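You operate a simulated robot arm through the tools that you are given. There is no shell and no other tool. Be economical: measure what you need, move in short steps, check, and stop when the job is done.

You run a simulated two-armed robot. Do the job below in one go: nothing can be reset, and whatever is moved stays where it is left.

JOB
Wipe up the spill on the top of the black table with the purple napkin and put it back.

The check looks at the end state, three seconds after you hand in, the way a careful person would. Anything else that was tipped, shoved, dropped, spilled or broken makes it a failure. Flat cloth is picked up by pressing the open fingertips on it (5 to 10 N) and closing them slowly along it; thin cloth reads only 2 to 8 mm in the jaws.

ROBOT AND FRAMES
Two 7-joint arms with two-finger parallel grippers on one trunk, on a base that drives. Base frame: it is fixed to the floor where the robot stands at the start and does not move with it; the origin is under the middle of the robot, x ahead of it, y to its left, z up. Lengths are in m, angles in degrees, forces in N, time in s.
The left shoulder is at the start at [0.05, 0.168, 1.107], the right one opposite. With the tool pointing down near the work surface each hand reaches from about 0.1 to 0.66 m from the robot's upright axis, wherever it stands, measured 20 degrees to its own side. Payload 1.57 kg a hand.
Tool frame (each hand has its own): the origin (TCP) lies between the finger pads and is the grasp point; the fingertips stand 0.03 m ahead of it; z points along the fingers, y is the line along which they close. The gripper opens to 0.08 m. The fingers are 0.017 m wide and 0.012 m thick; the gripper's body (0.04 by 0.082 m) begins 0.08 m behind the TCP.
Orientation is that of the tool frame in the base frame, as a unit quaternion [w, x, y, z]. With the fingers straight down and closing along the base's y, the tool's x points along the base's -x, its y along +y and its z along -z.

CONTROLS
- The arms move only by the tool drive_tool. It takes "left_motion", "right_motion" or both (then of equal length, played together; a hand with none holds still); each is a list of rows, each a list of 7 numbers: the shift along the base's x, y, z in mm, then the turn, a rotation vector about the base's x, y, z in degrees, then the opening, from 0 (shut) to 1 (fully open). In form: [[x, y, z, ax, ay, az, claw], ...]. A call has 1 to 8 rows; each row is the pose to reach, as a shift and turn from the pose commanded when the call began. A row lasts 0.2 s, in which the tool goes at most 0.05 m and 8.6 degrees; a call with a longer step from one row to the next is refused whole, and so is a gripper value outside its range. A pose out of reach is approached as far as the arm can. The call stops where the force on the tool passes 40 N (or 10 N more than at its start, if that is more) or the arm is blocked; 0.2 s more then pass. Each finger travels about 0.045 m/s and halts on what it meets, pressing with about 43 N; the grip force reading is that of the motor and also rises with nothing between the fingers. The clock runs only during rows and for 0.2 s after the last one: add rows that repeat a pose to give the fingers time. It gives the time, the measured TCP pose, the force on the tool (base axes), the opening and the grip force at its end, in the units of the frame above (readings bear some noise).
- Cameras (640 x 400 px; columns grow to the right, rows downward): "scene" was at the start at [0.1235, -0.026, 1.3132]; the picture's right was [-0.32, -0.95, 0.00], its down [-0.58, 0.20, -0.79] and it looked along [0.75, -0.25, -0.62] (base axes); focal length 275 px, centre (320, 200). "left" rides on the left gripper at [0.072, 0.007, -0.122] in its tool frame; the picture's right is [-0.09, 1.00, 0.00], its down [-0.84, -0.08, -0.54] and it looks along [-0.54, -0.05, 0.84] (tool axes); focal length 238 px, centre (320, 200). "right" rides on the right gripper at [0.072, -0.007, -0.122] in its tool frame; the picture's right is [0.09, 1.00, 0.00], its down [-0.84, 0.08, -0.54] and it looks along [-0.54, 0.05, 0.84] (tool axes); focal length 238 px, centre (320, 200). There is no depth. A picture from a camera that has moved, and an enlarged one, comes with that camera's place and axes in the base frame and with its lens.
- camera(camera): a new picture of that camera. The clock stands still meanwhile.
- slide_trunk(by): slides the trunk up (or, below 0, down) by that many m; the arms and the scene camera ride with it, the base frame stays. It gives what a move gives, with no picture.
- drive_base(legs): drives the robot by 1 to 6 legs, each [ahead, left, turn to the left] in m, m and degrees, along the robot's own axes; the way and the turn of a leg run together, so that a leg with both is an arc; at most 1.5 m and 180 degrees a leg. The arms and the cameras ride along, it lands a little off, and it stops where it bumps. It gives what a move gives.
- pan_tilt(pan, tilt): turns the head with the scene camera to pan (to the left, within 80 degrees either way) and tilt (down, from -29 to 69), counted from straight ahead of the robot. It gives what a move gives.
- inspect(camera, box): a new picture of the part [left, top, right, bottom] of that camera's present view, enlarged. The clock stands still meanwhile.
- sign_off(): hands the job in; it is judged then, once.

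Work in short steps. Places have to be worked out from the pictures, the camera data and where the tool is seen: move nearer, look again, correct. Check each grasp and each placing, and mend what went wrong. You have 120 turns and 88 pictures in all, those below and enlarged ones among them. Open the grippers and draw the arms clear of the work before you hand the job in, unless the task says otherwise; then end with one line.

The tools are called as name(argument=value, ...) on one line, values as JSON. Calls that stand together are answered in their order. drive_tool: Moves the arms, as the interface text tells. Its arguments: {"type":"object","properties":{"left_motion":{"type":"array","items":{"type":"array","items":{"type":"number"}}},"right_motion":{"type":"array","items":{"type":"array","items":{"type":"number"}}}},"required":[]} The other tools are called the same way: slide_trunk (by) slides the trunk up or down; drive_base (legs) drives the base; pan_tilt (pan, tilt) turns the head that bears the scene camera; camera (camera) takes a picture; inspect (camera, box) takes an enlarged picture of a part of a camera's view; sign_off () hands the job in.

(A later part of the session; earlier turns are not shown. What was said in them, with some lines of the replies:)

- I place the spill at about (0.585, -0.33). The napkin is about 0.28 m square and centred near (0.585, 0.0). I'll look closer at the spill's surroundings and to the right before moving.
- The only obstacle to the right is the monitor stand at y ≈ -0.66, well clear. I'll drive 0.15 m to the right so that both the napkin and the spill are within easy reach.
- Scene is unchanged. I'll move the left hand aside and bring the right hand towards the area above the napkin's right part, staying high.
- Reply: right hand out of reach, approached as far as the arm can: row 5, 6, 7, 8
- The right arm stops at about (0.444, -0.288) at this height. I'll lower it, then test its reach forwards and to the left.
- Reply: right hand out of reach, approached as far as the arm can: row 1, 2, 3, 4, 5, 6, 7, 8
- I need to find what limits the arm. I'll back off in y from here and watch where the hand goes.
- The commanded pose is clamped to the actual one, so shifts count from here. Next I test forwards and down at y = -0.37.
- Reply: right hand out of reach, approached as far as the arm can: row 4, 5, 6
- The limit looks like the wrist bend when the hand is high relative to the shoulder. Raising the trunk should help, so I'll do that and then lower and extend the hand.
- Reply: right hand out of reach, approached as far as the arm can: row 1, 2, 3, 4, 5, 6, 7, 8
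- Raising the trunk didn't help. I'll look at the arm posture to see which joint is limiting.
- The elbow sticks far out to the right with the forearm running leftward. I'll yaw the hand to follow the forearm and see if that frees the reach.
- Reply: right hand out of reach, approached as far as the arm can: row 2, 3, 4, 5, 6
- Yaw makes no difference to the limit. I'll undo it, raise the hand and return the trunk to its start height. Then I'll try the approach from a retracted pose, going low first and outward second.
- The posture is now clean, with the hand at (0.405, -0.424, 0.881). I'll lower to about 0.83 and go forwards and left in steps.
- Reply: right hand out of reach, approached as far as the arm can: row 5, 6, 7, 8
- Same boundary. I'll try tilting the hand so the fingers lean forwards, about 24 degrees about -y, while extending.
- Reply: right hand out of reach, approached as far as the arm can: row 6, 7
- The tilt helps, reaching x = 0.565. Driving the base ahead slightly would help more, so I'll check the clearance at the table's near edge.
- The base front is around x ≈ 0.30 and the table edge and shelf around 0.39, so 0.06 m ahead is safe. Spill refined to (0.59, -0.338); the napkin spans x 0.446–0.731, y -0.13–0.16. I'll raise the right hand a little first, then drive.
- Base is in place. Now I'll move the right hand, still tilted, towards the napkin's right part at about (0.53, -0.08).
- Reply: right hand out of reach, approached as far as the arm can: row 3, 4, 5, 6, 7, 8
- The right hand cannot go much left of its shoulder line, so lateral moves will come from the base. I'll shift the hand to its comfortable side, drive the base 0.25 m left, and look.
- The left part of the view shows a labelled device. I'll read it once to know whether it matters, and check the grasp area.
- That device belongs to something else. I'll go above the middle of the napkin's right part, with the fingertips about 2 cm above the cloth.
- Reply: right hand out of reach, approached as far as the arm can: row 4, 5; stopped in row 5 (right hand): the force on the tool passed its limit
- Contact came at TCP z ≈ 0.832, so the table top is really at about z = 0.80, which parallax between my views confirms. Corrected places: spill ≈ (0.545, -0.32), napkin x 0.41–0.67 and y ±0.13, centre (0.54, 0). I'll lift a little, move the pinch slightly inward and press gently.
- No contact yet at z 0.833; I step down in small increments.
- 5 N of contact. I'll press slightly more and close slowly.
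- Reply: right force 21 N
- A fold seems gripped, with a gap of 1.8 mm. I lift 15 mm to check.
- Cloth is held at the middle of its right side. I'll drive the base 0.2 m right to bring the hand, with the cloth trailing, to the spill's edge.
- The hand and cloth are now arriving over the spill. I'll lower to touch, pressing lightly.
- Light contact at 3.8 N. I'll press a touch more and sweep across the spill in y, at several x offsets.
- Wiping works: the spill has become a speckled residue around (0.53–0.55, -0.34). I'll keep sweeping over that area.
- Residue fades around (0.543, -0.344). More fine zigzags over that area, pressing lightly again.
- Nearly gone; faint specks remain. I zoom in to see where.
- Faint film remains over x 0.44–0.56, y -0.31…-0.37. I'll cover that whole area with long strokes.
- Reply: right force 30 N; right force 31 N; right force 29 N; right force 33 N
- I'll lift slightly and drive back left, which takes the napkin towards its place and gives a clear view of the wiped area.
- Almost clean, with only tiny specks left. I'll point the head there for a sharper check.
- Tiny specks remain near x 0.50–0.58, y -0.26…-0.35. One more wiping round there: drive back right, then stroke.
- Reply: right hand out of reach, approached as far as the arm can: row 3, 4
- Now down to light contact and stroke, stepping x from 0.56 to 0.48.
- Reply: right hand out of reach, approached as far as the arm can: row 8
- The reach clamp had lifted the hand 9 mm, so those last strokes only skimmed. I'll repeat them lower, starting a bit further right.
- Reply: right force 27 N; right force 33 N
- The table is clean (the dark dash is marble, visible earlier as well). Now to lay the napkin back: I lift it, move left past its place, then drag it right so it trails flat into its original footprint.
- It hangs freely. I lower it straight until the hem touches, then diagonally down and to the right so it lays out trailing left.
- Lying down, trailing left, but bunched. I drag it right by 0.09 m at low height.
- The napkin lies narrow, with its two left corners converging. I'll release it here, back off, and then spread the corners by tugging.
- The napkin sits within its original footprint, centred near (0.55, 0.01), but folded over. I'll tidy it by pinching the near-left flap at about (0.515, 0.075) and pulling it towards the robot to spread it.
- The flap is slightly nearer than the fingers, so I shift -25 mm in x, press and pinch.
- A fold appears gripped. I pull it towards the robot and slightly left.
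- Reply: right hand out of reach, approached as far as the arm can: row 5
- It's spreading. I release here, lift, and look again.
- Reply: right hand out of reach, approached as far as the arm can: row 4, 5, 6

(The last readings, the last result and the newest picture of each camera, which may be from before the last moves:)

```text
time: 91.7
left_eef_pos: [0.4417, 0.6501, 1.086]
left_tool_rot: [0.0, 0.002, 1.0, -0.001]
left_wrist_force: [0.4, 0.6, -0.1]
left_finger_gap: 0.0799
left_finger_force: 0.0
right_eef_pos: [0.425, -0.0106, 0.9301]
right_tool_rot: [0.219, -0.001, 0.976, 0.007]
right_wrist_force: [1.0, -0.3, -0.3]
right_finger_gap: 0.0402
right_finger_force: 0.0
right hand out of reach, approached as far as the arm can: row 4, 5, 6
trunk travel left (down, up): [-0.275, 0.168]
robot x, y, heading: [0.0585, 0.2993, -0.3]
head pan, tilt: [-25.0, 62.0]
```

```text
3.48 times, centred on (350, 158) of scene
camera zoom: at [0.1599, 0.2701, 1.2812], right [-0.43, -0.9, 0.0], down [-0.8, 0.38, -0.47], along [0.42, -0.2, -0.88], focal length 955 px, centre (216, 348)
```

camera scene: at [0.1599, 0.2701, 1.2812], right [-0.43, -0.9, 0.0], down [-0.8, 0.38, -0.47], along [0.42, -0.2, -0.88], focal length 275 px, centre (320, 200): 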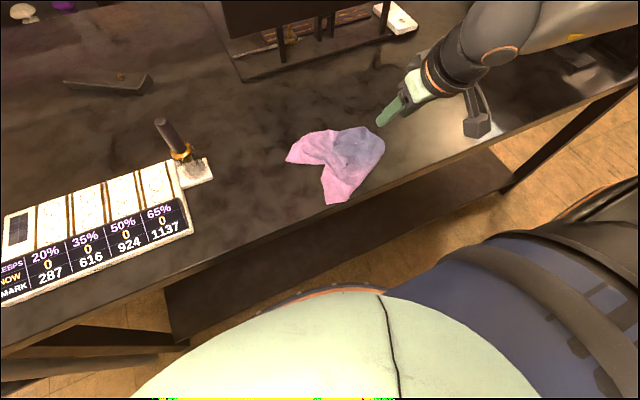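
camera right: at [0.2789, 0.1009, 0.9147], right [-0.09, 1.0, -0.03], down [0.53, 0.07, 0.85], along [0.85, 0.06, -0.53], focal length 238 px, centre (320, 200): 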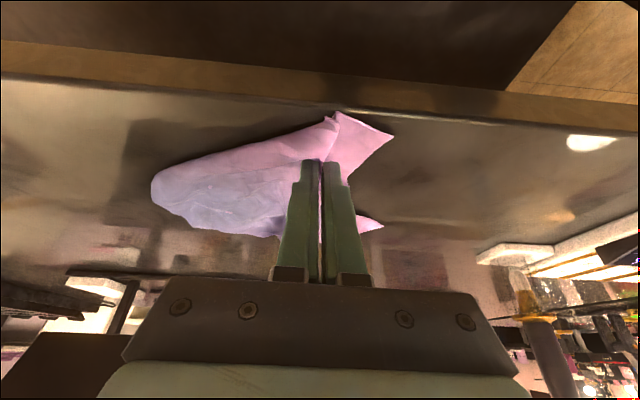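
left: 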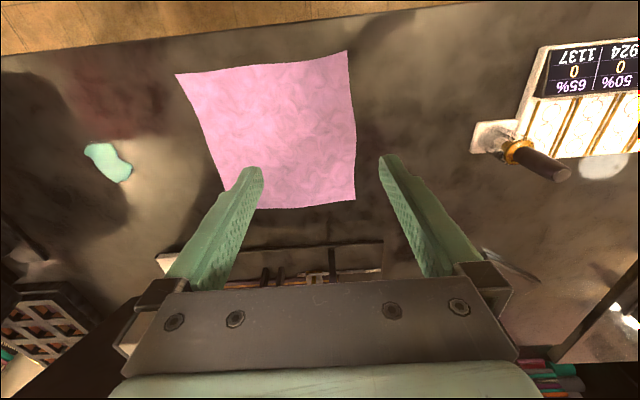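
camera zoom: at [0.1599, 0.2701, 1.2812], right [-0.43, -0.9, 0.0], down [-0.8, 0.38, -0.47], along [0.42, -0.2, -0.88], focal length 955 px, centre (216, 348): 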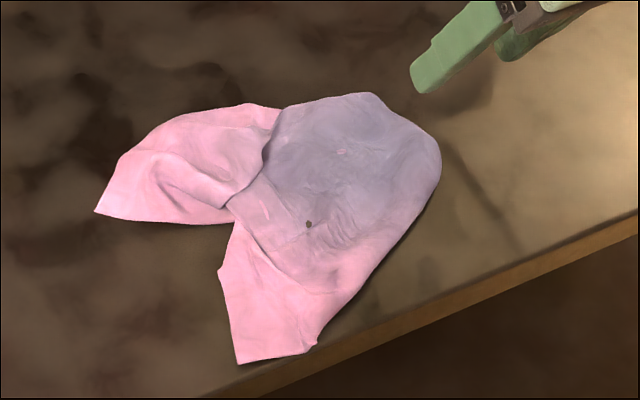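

Pulling shifted the whole cloth towards me; its centre is now at about (0.46, 0.08). I'll pinch its right/far end near (0.475, 0.0) and drag it forwards-right, so that it trails back into place.

drive_tool(right_motion=[[15, 5, -30, 0, 0, 0, 0.6], [35, 14, -60, 0, 0, 0, 0.6], [35, 14, -85, 0, 0, 0, 0.6]])

camera(camera="right")

```text
time: 92.5
left_eef_pos: [0.442, 0.6509, 1.0864]
left_tool_rot: [0.001, 0.003, 1.0, 0.0]
left_wrist_force: [0.1, 0.1, 0.7]
left_finger_gap: 0.0798
left_finger_force: 0.1
right_eef_pos: [0.4618, 0.0037, 0.8434]
right_tool_rot: [0.219, 0.0, 0.976, 0.005]
right_wrist_force: [0.7, 1.2, 0.0]
right_finger_gap: 0.0482
right_finger_force: 0.0
trunk travel left (down, up): [-0.275, 0.168]
robot x, y, heading: [0.0587, 0.2942, -0.4]
head pan, tilt: [-25.0, 62.0]
```

```text
37 pictures are left
camera right: at [0.344, -0.004, 0.9224], right [-0.09, 1.0, -0.03], down [0.52, 0.07, 0.85], along [0.85, 0.06, -0.53], focal length 238 px, centre (320, 200)
```

right: 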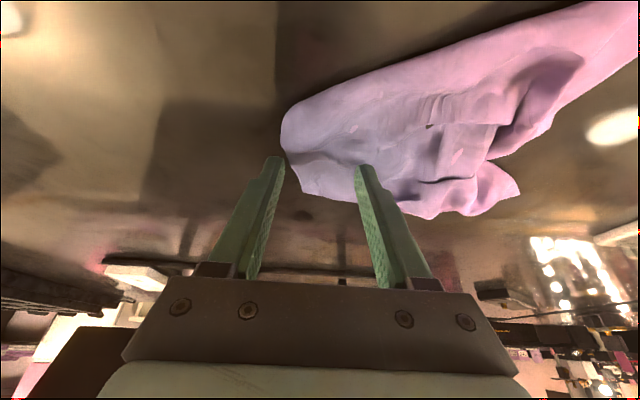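

The left finger is just off the cloth. I shift +28 mm in y so both fingertips land on it, press, and pinch.

drive_tool(right_motion=[[0, 15, 2, 0, 0, 0, 0.6], [-5, 28, 0, 0, 0, 0, 0.6], [-5, 28, -6, 0, 0, 0, 0.6], [-5, 28, -10, 0, 0, 0, 0.6]])

drive_tool(right_motion=[[0, 0, -1, 0, 0, 0, 0.5], [0, 0, -2, 0, 0, 0, 0.42], [0, 0, -2, 0, 0, 0, 0.32], [0, 0, -2, 0, 0, 0, 0.22], [0, 0, -2, 0, 0, 0, 0.12], [0, 0, -2, 0, 0, 0, 0], [0, 0, -2, 0, 0, 0, 0]])

drive_tool(right_motion=[[0, 0, 5, 0, 0, 0, 0], [0, 0, 10, 0, 0, 0, 0]])

camera(camera="right")

```text
time: 93.5
left_eef_pos: [0.4408, 0.6511, 1.0855]
left_tool_rot: [0.0, 0.003, 1.0, 0.0]
left_wrist_force: [0.6, 0.6, 0.1]
left_finger_gap: 0.0802
left_finger_force: 0.1
right_eef_pos: [0.458, 0.0321, 0.8351]
right_tool_rot: [0.218, -0.001, 0.976, 0.005]
right_wrist_force: [0.5, -1.0, 0.1]
right_finger_gap: 0.0479
right_finger_force: 0.2
trunk travel left (down, up): [-0.275, 0.168]
robot x, y, heading: [0.0589, 0.3006, -0.1]
head pan, tilt: [-25.0, 62.0]
```

```text
time: 95.1
left_eef_pos: [0.4414, 0.6503, 1.087]
left_tool_rot: [0.0, 0.003, 1.0, 0.0]
left_wrist_force: [-0.5, 0.3, 0.0]
left_finger_gap: 0.0799
left_finger_force: 0.0
right_eef_pos: [0.4563, 0.0314, 0.8333]
right_tool_rot: [0.219, -0.001, 0.976, 0.006]
right_wrist_force: [0.8, 0.2, 1.9]
right_finger_gap: 0.0025
right_finger_force: 24.1
trunk travel left (down, up): [-0.275, 0.168]
robot x, y, heading: [0.0604, 0.296, -0.4]
head pan, tilt: [-25.0, 62.0]
```

```text
time: 95.7
left_eef_pos: [0.4411, 0.6495, 1.0865]
left_tool_rot: [0.0, 0.003, 1.0, 0.0]
left_wrist_force: [-0.4, 0.0, -0.2]
left_finger_gap: 0.0799
left_finger_force: 0.1
right_eef_pos: [0.4554, 0.0322, 0.8441]
right_tool_rot: [0.218, 0.0, 0.976, 0.005]
right_wrist_force: [-0.2, 0.3, -0.1]
right_finger_gap: 0.0024
right_finger_force: 23.7
trunk travel left (down, up): [-0.275, 0.168]
robot x, y, heading: [0.0594, 0.297, -0.3]
head pan, tilt: [-25.0, 62.0]
```

```text
36 pictures are left
camera right: at [0.3386, 0.0235, 0.9232], right [-0.09, 1.0, -0.03], down [0.53, 0.07, 0.85], along [0.85, 0.06, -0.53], focal length 238 px, centre (320, 200)
```

right: 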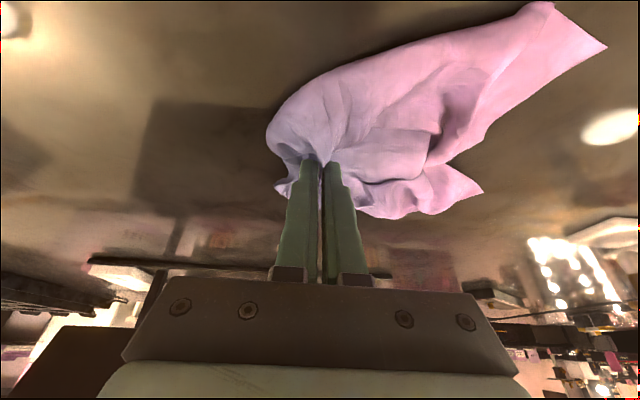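

Gripped. I drag by (+85, -85) mm, low over the table.

drive_tool(right_motion=[[15, -15, -3, 0, 0, 0, 0], [30, -30, -3, 0, 0, 0, 0], [45, -45, -3, 0, 0, 0, 0], [60, -60, -3, 0, 0, 0, 0], [75, -75, -3, 0, 0, 0, 0], [85, -85, -3, 0, 0, 0, 0]])

camera(camera="scene")

camera(camera="right")

```text
time: 97.1
left_eef_pos: [0.4409, 0.6507, 1.0863]
left_tool_rot: [0.0, 0.002, 1.0, 0.0]
left_wrist_force: [0.6, 0.8, 0.2]
left_finger_gap: 0.0803
left_finger_force: 0.1
right_eef_pos: [0.5408, -0.0525, 0.8414]
right_tool_rot: [0.219, -0.001, 0.976, 0.006]
right_wrist_force: [-0.1, 1.1, 0.3]
right_finger_gap: 0.0022
right_finger_force: 24.0
trunk travel left (down, up): [-0.275, 0.168]
robot x, y, heading: [0.0582, 0.2968, -0.2]
head pan, tilt: [-25.0, 62.0]
```

```text
35 pictures are left
camera scene: at [0.1599, 0.2706, 1.2812], right [-0.43, -0.9, 0.0], down [-0.8, 0.38, -0.47], along [0.42, -0.2, -0.88], focal length 275 px, centre (320, 200)
```

scene: 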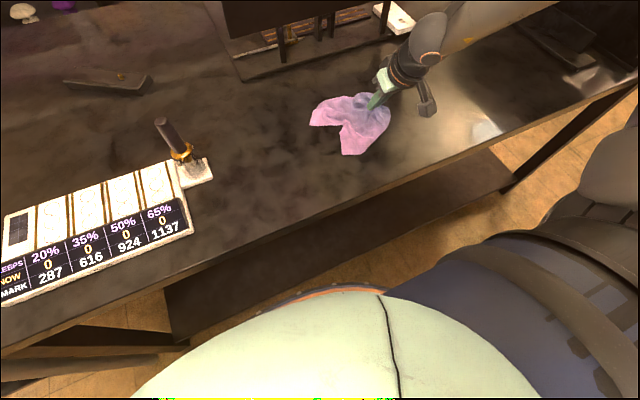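

```text
34 pictures are left
camera right: at [0.4238, -0.0611, 0.9204], right [-0.09, 1.0, -0.03], down [0.52, 0.07, 0.85], along [0.85, 0.06, -0.53], focal length 238 px, centre (320, 200)
```

right: 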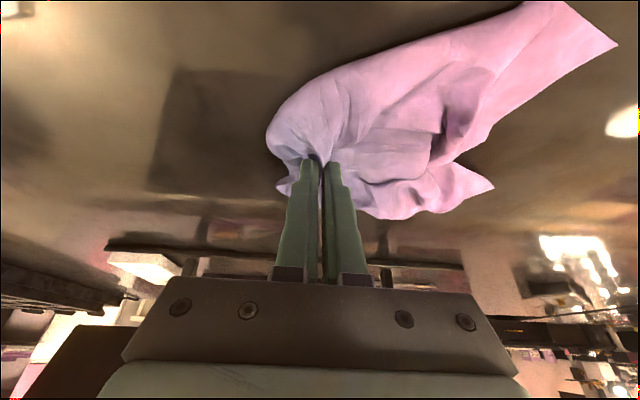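

The centre is now about (0.55, 0.01), back in its place. I release and look for a hidden flap to open.

drive_tool(right_motion=[[0, 0, -6, 0, 0, 0, 0], [0, 0, -7, 0, 0, 0, 0.3], [0, 0, -7, 0, 0, 0, 0.6], [0, 0, -2, 0, 0, 0, 0.6], [0, 0, 20, 0, 0, 0, 0.6], [-15, -20, 45, 0, 0, 0, 0.6], [-30, -50, 60, 0, 0, 0, 0.6], [-40, -90, 60, 0, 0, 0, 0.6]])

inspect(camera="scene", box=[270, 60, 450, 175])

camera(camera="right")

```text
time: 98.9
left_eef_pos: [0.4415, 0.6498, 1.0877]
left_tool_rot: [0.001, 0.003, 1.0, 0.0]
left_wrist_force: [0.0, -0.1, -0.3]
left_finger_gap: 0.0801
left_finger_force: 0.2
right_eef_pos: [0.5016, -0.1437, 0.9015]
right_tool_rot: [0.218, -0.002, 0.976, 0.005]
right_wrist_force: [0.3, 0.3, 0.2]
right_finger_gap: 0.0478
right_finger_force: 0.2
trunk travel left (down, up): [-0.275, 0.168]
robot x, y, heading: [0.0621, 0.295, -0.5]
head pan, tilt: [-25.0, 62.0]
```

```text
3.48 times, centred on (360, 118) of scene
camera zoom: at [0.1597, 0.2701, 1.2812], right [-0.43, -0.9, 0.0], down [-0.8, 0.38, -0.47], along [0.42, -0.2, -0.88], focal length 955 px, centre (181, 487)
```

zoom: 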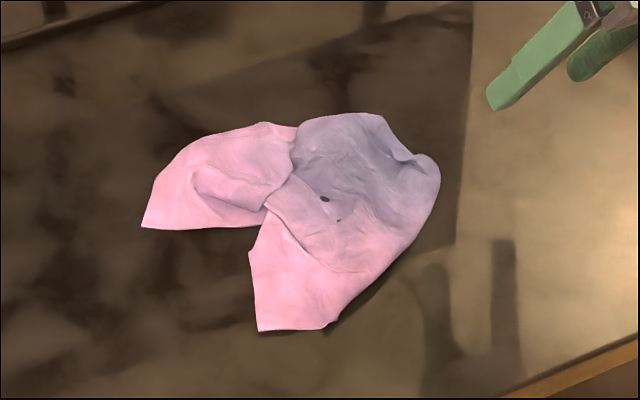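

```text
32 pictures are left
camera right: at [0.3845, -0.1514, 0.9805], right [-0.09, 1.0, -0.03], down [0.53, 0.07, 0.85], along [0.85, 0.06, -0.53], focal length 238 px, centre (320, 200)
```

right: 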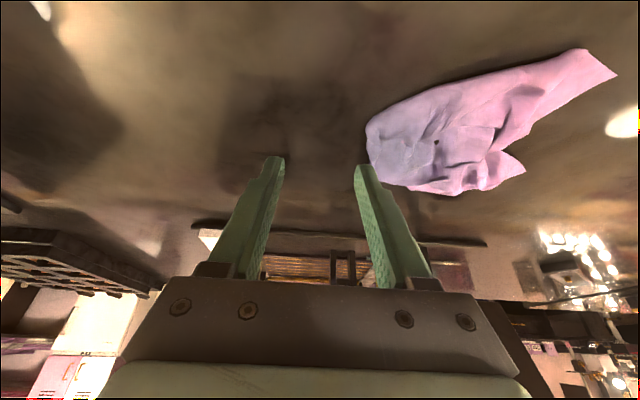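

The napkin lies in its original place, centred at about (0.54, 0.0). I draw the right arm clear and do a last check of the wiped area.

drive_tool(right_motion=[[-20, -30, 30, 0, 0, 0, 0.8], [-50, -60, 60, 0, 0, 0, 1], [-85, -80, 95, 0, 0, 0, 1], [-110, -90, 110, 0, 0, 0, 1]])

drive_base(legs=[[0, -0.2, 0]])

pan_tilt(pan=-25, tilt=55)

camera(camera="scene")

camera(camera="right")

```text
refused: row 2 steps farther than a row can; nothing moved
```

```text
time: 100.5
left_eef_pos: [0.4413, 0.4537, 1.0859]
left_tool_rot: [0.0, 0.003, 1.0, -0.001]
left_wrist_force: [0.4, -1.1, 0.3]
left_finger_gap: 0.0799
left_finger_force: 0.0
right_eef_pos: [0.5008, -0.3391, 0.9011]
right_tool_rot: [0.22, -0.001, 0.976, 0.005]
right_wrist_force: [-0.1, -0.4, -0.6]
right_finger_gap: 0.0477
right_finger_force: 0.0
trunk travel left (down, up): [-0.275, 0.168]
robot x, y, heading: [0.0592, 0.0995, -0.4]
head pan, tilt: [-25.0, 62.0]
```

```text
time: 101.2
left_eef_pos: [0.4405, 0.4551, 1.0873]
left_tool_rot: [0.0, 0.003, 1.0, 0.0]
left_wrist_force: [-0.9, 0.1, 0.6]
left_finger_gap: 0.0798
left_finger_force: 0.0
right_eef_pos: [0.5006, -0.3398, 0.9026]
right_tool_rot: [0.219, 0.0, 0.976, 0.005]
right_wrist_force: [-0.2, 0.5, 0.2]
right_finger_gap: 0.0481
right_finger_force: 0.1
trunk travel left (down, up): [-0.275, 0.168]
robot x, y, heading: [0.059, 0.0962, -0.3]
head pan, tilt: [-25.0, 55.0]
```

```text
31 pictures are left
camera scene: at [0.166, 0.0715, 1.2895], right [-0.43, -0.9, 0.0], down [-0.74, 0.35, -0.57], along [0.52, -0.24, -0.82], focal length 275 px, centre (320, 200)
```

scene: 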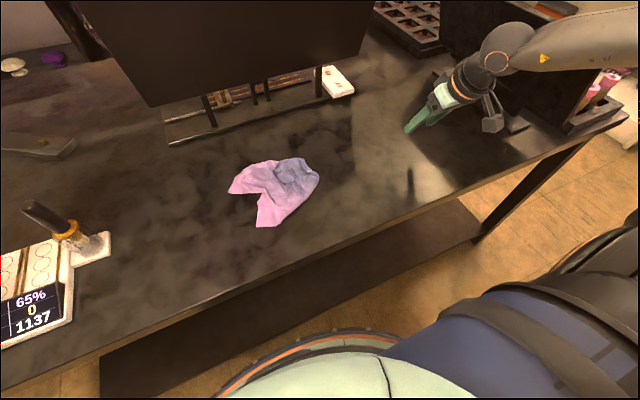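

```text
30 pictures are left
camera right: at [0.3835, -0.347, 0.9807], right [-0.09, 1.0, -0.03], down [0.53, 0.07, 0.85], along [0.85, 0.06, -0.53], focal length 238 px, centre (320, 200)
```

right: 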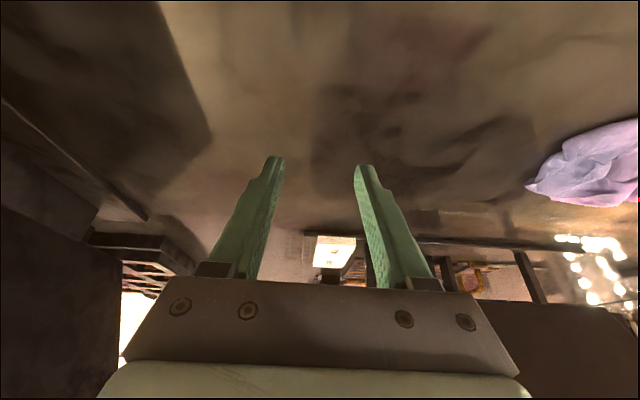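

The surface looks clean. I draw the right arm back and check the wiped area once more, enlarged.

drive_tool(right_motion=[[-15, -10, 25, 0, 0, 0, 0.8], [-35, -20, 50, 0, 0, 0, 1], [-60, -30, 75, 0, 0, 0, 1], [-85, -40, 95, 0, 0, 0, 1], [-110, -50, 100, 0, 0, 0, 1]])

inspect(camera="scene", box=[310, 90, 490, 205])

inspect(camera="right", box=[160, 0, 560, 250])

```text
time: 102.4
left_eef_pos: [0.4401, 0.4545, 1.0879]
left_tool_rot: [0.001, 0.003, 1.0, 0.0]
left_wrist_force: [-0.6, -0.4, 0.2]
left_finger_gap: 0.08
left_finger_force: 0.0
right_eef_pos: [0.3902, -0.3912, 1.001]
right_tool_rot: [0.217, -0.001, 0.976, 0.005]
right_wrist_force: [0.2, 0.8, -1.1]
right_finger_gap: 0.0799
right_finger_force: 0.0
trunk travel left (down, up): [-0.275, 0.168]
robot x, y, heading: [0.0584, 0.099, -0.5]
head pan, tilt: [-25.0, 55.0]
```

```text
3.48 times, centred on (400, 148) of scene
camera zoom: at [0.1658, 0.071, 1.2896], right [-0.43, -0.9, 0.0], down [-0.74, 0.35, -0.57], along [0.52, -0.24, -0.82], focal length 955 px, centre (42, 383)
```

zoom: 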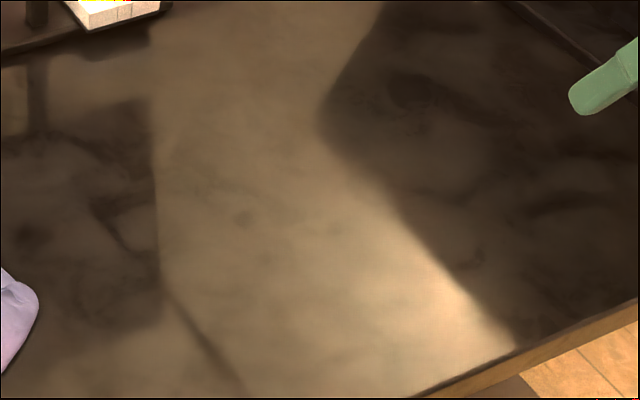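

```text
1.60 times, centred on (360, 125) of right
camera zoom: at [0.2738, -0.3991, 1.0803], right [-0.09, 1.0, -0.03], down [0.53, 0.07, 0.85], along [0.84, 0.06, -0.53], focal length 381 px, centre (256, 320)
```

zoom: 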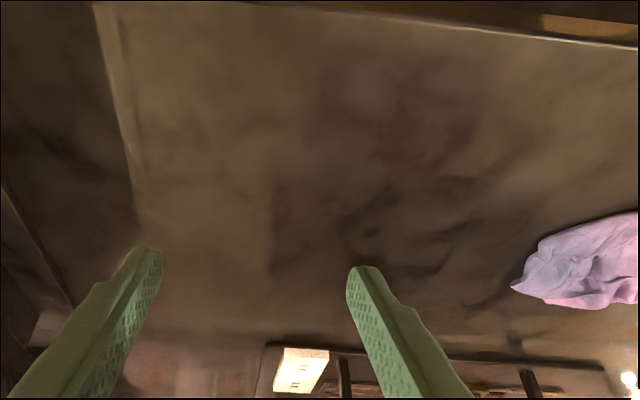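

The surface is clean, the napkin is back in its place, and both hands are open and clear, so I hand in.

sign_off()

```text
The job is handed in.
```

I wiped up the spill and put the purple napkin back centred on its original spot, but it lies folded and rumpled instead of spread flat as it was; the last close-up views showed no residue on the table, and both hands are open and clear.
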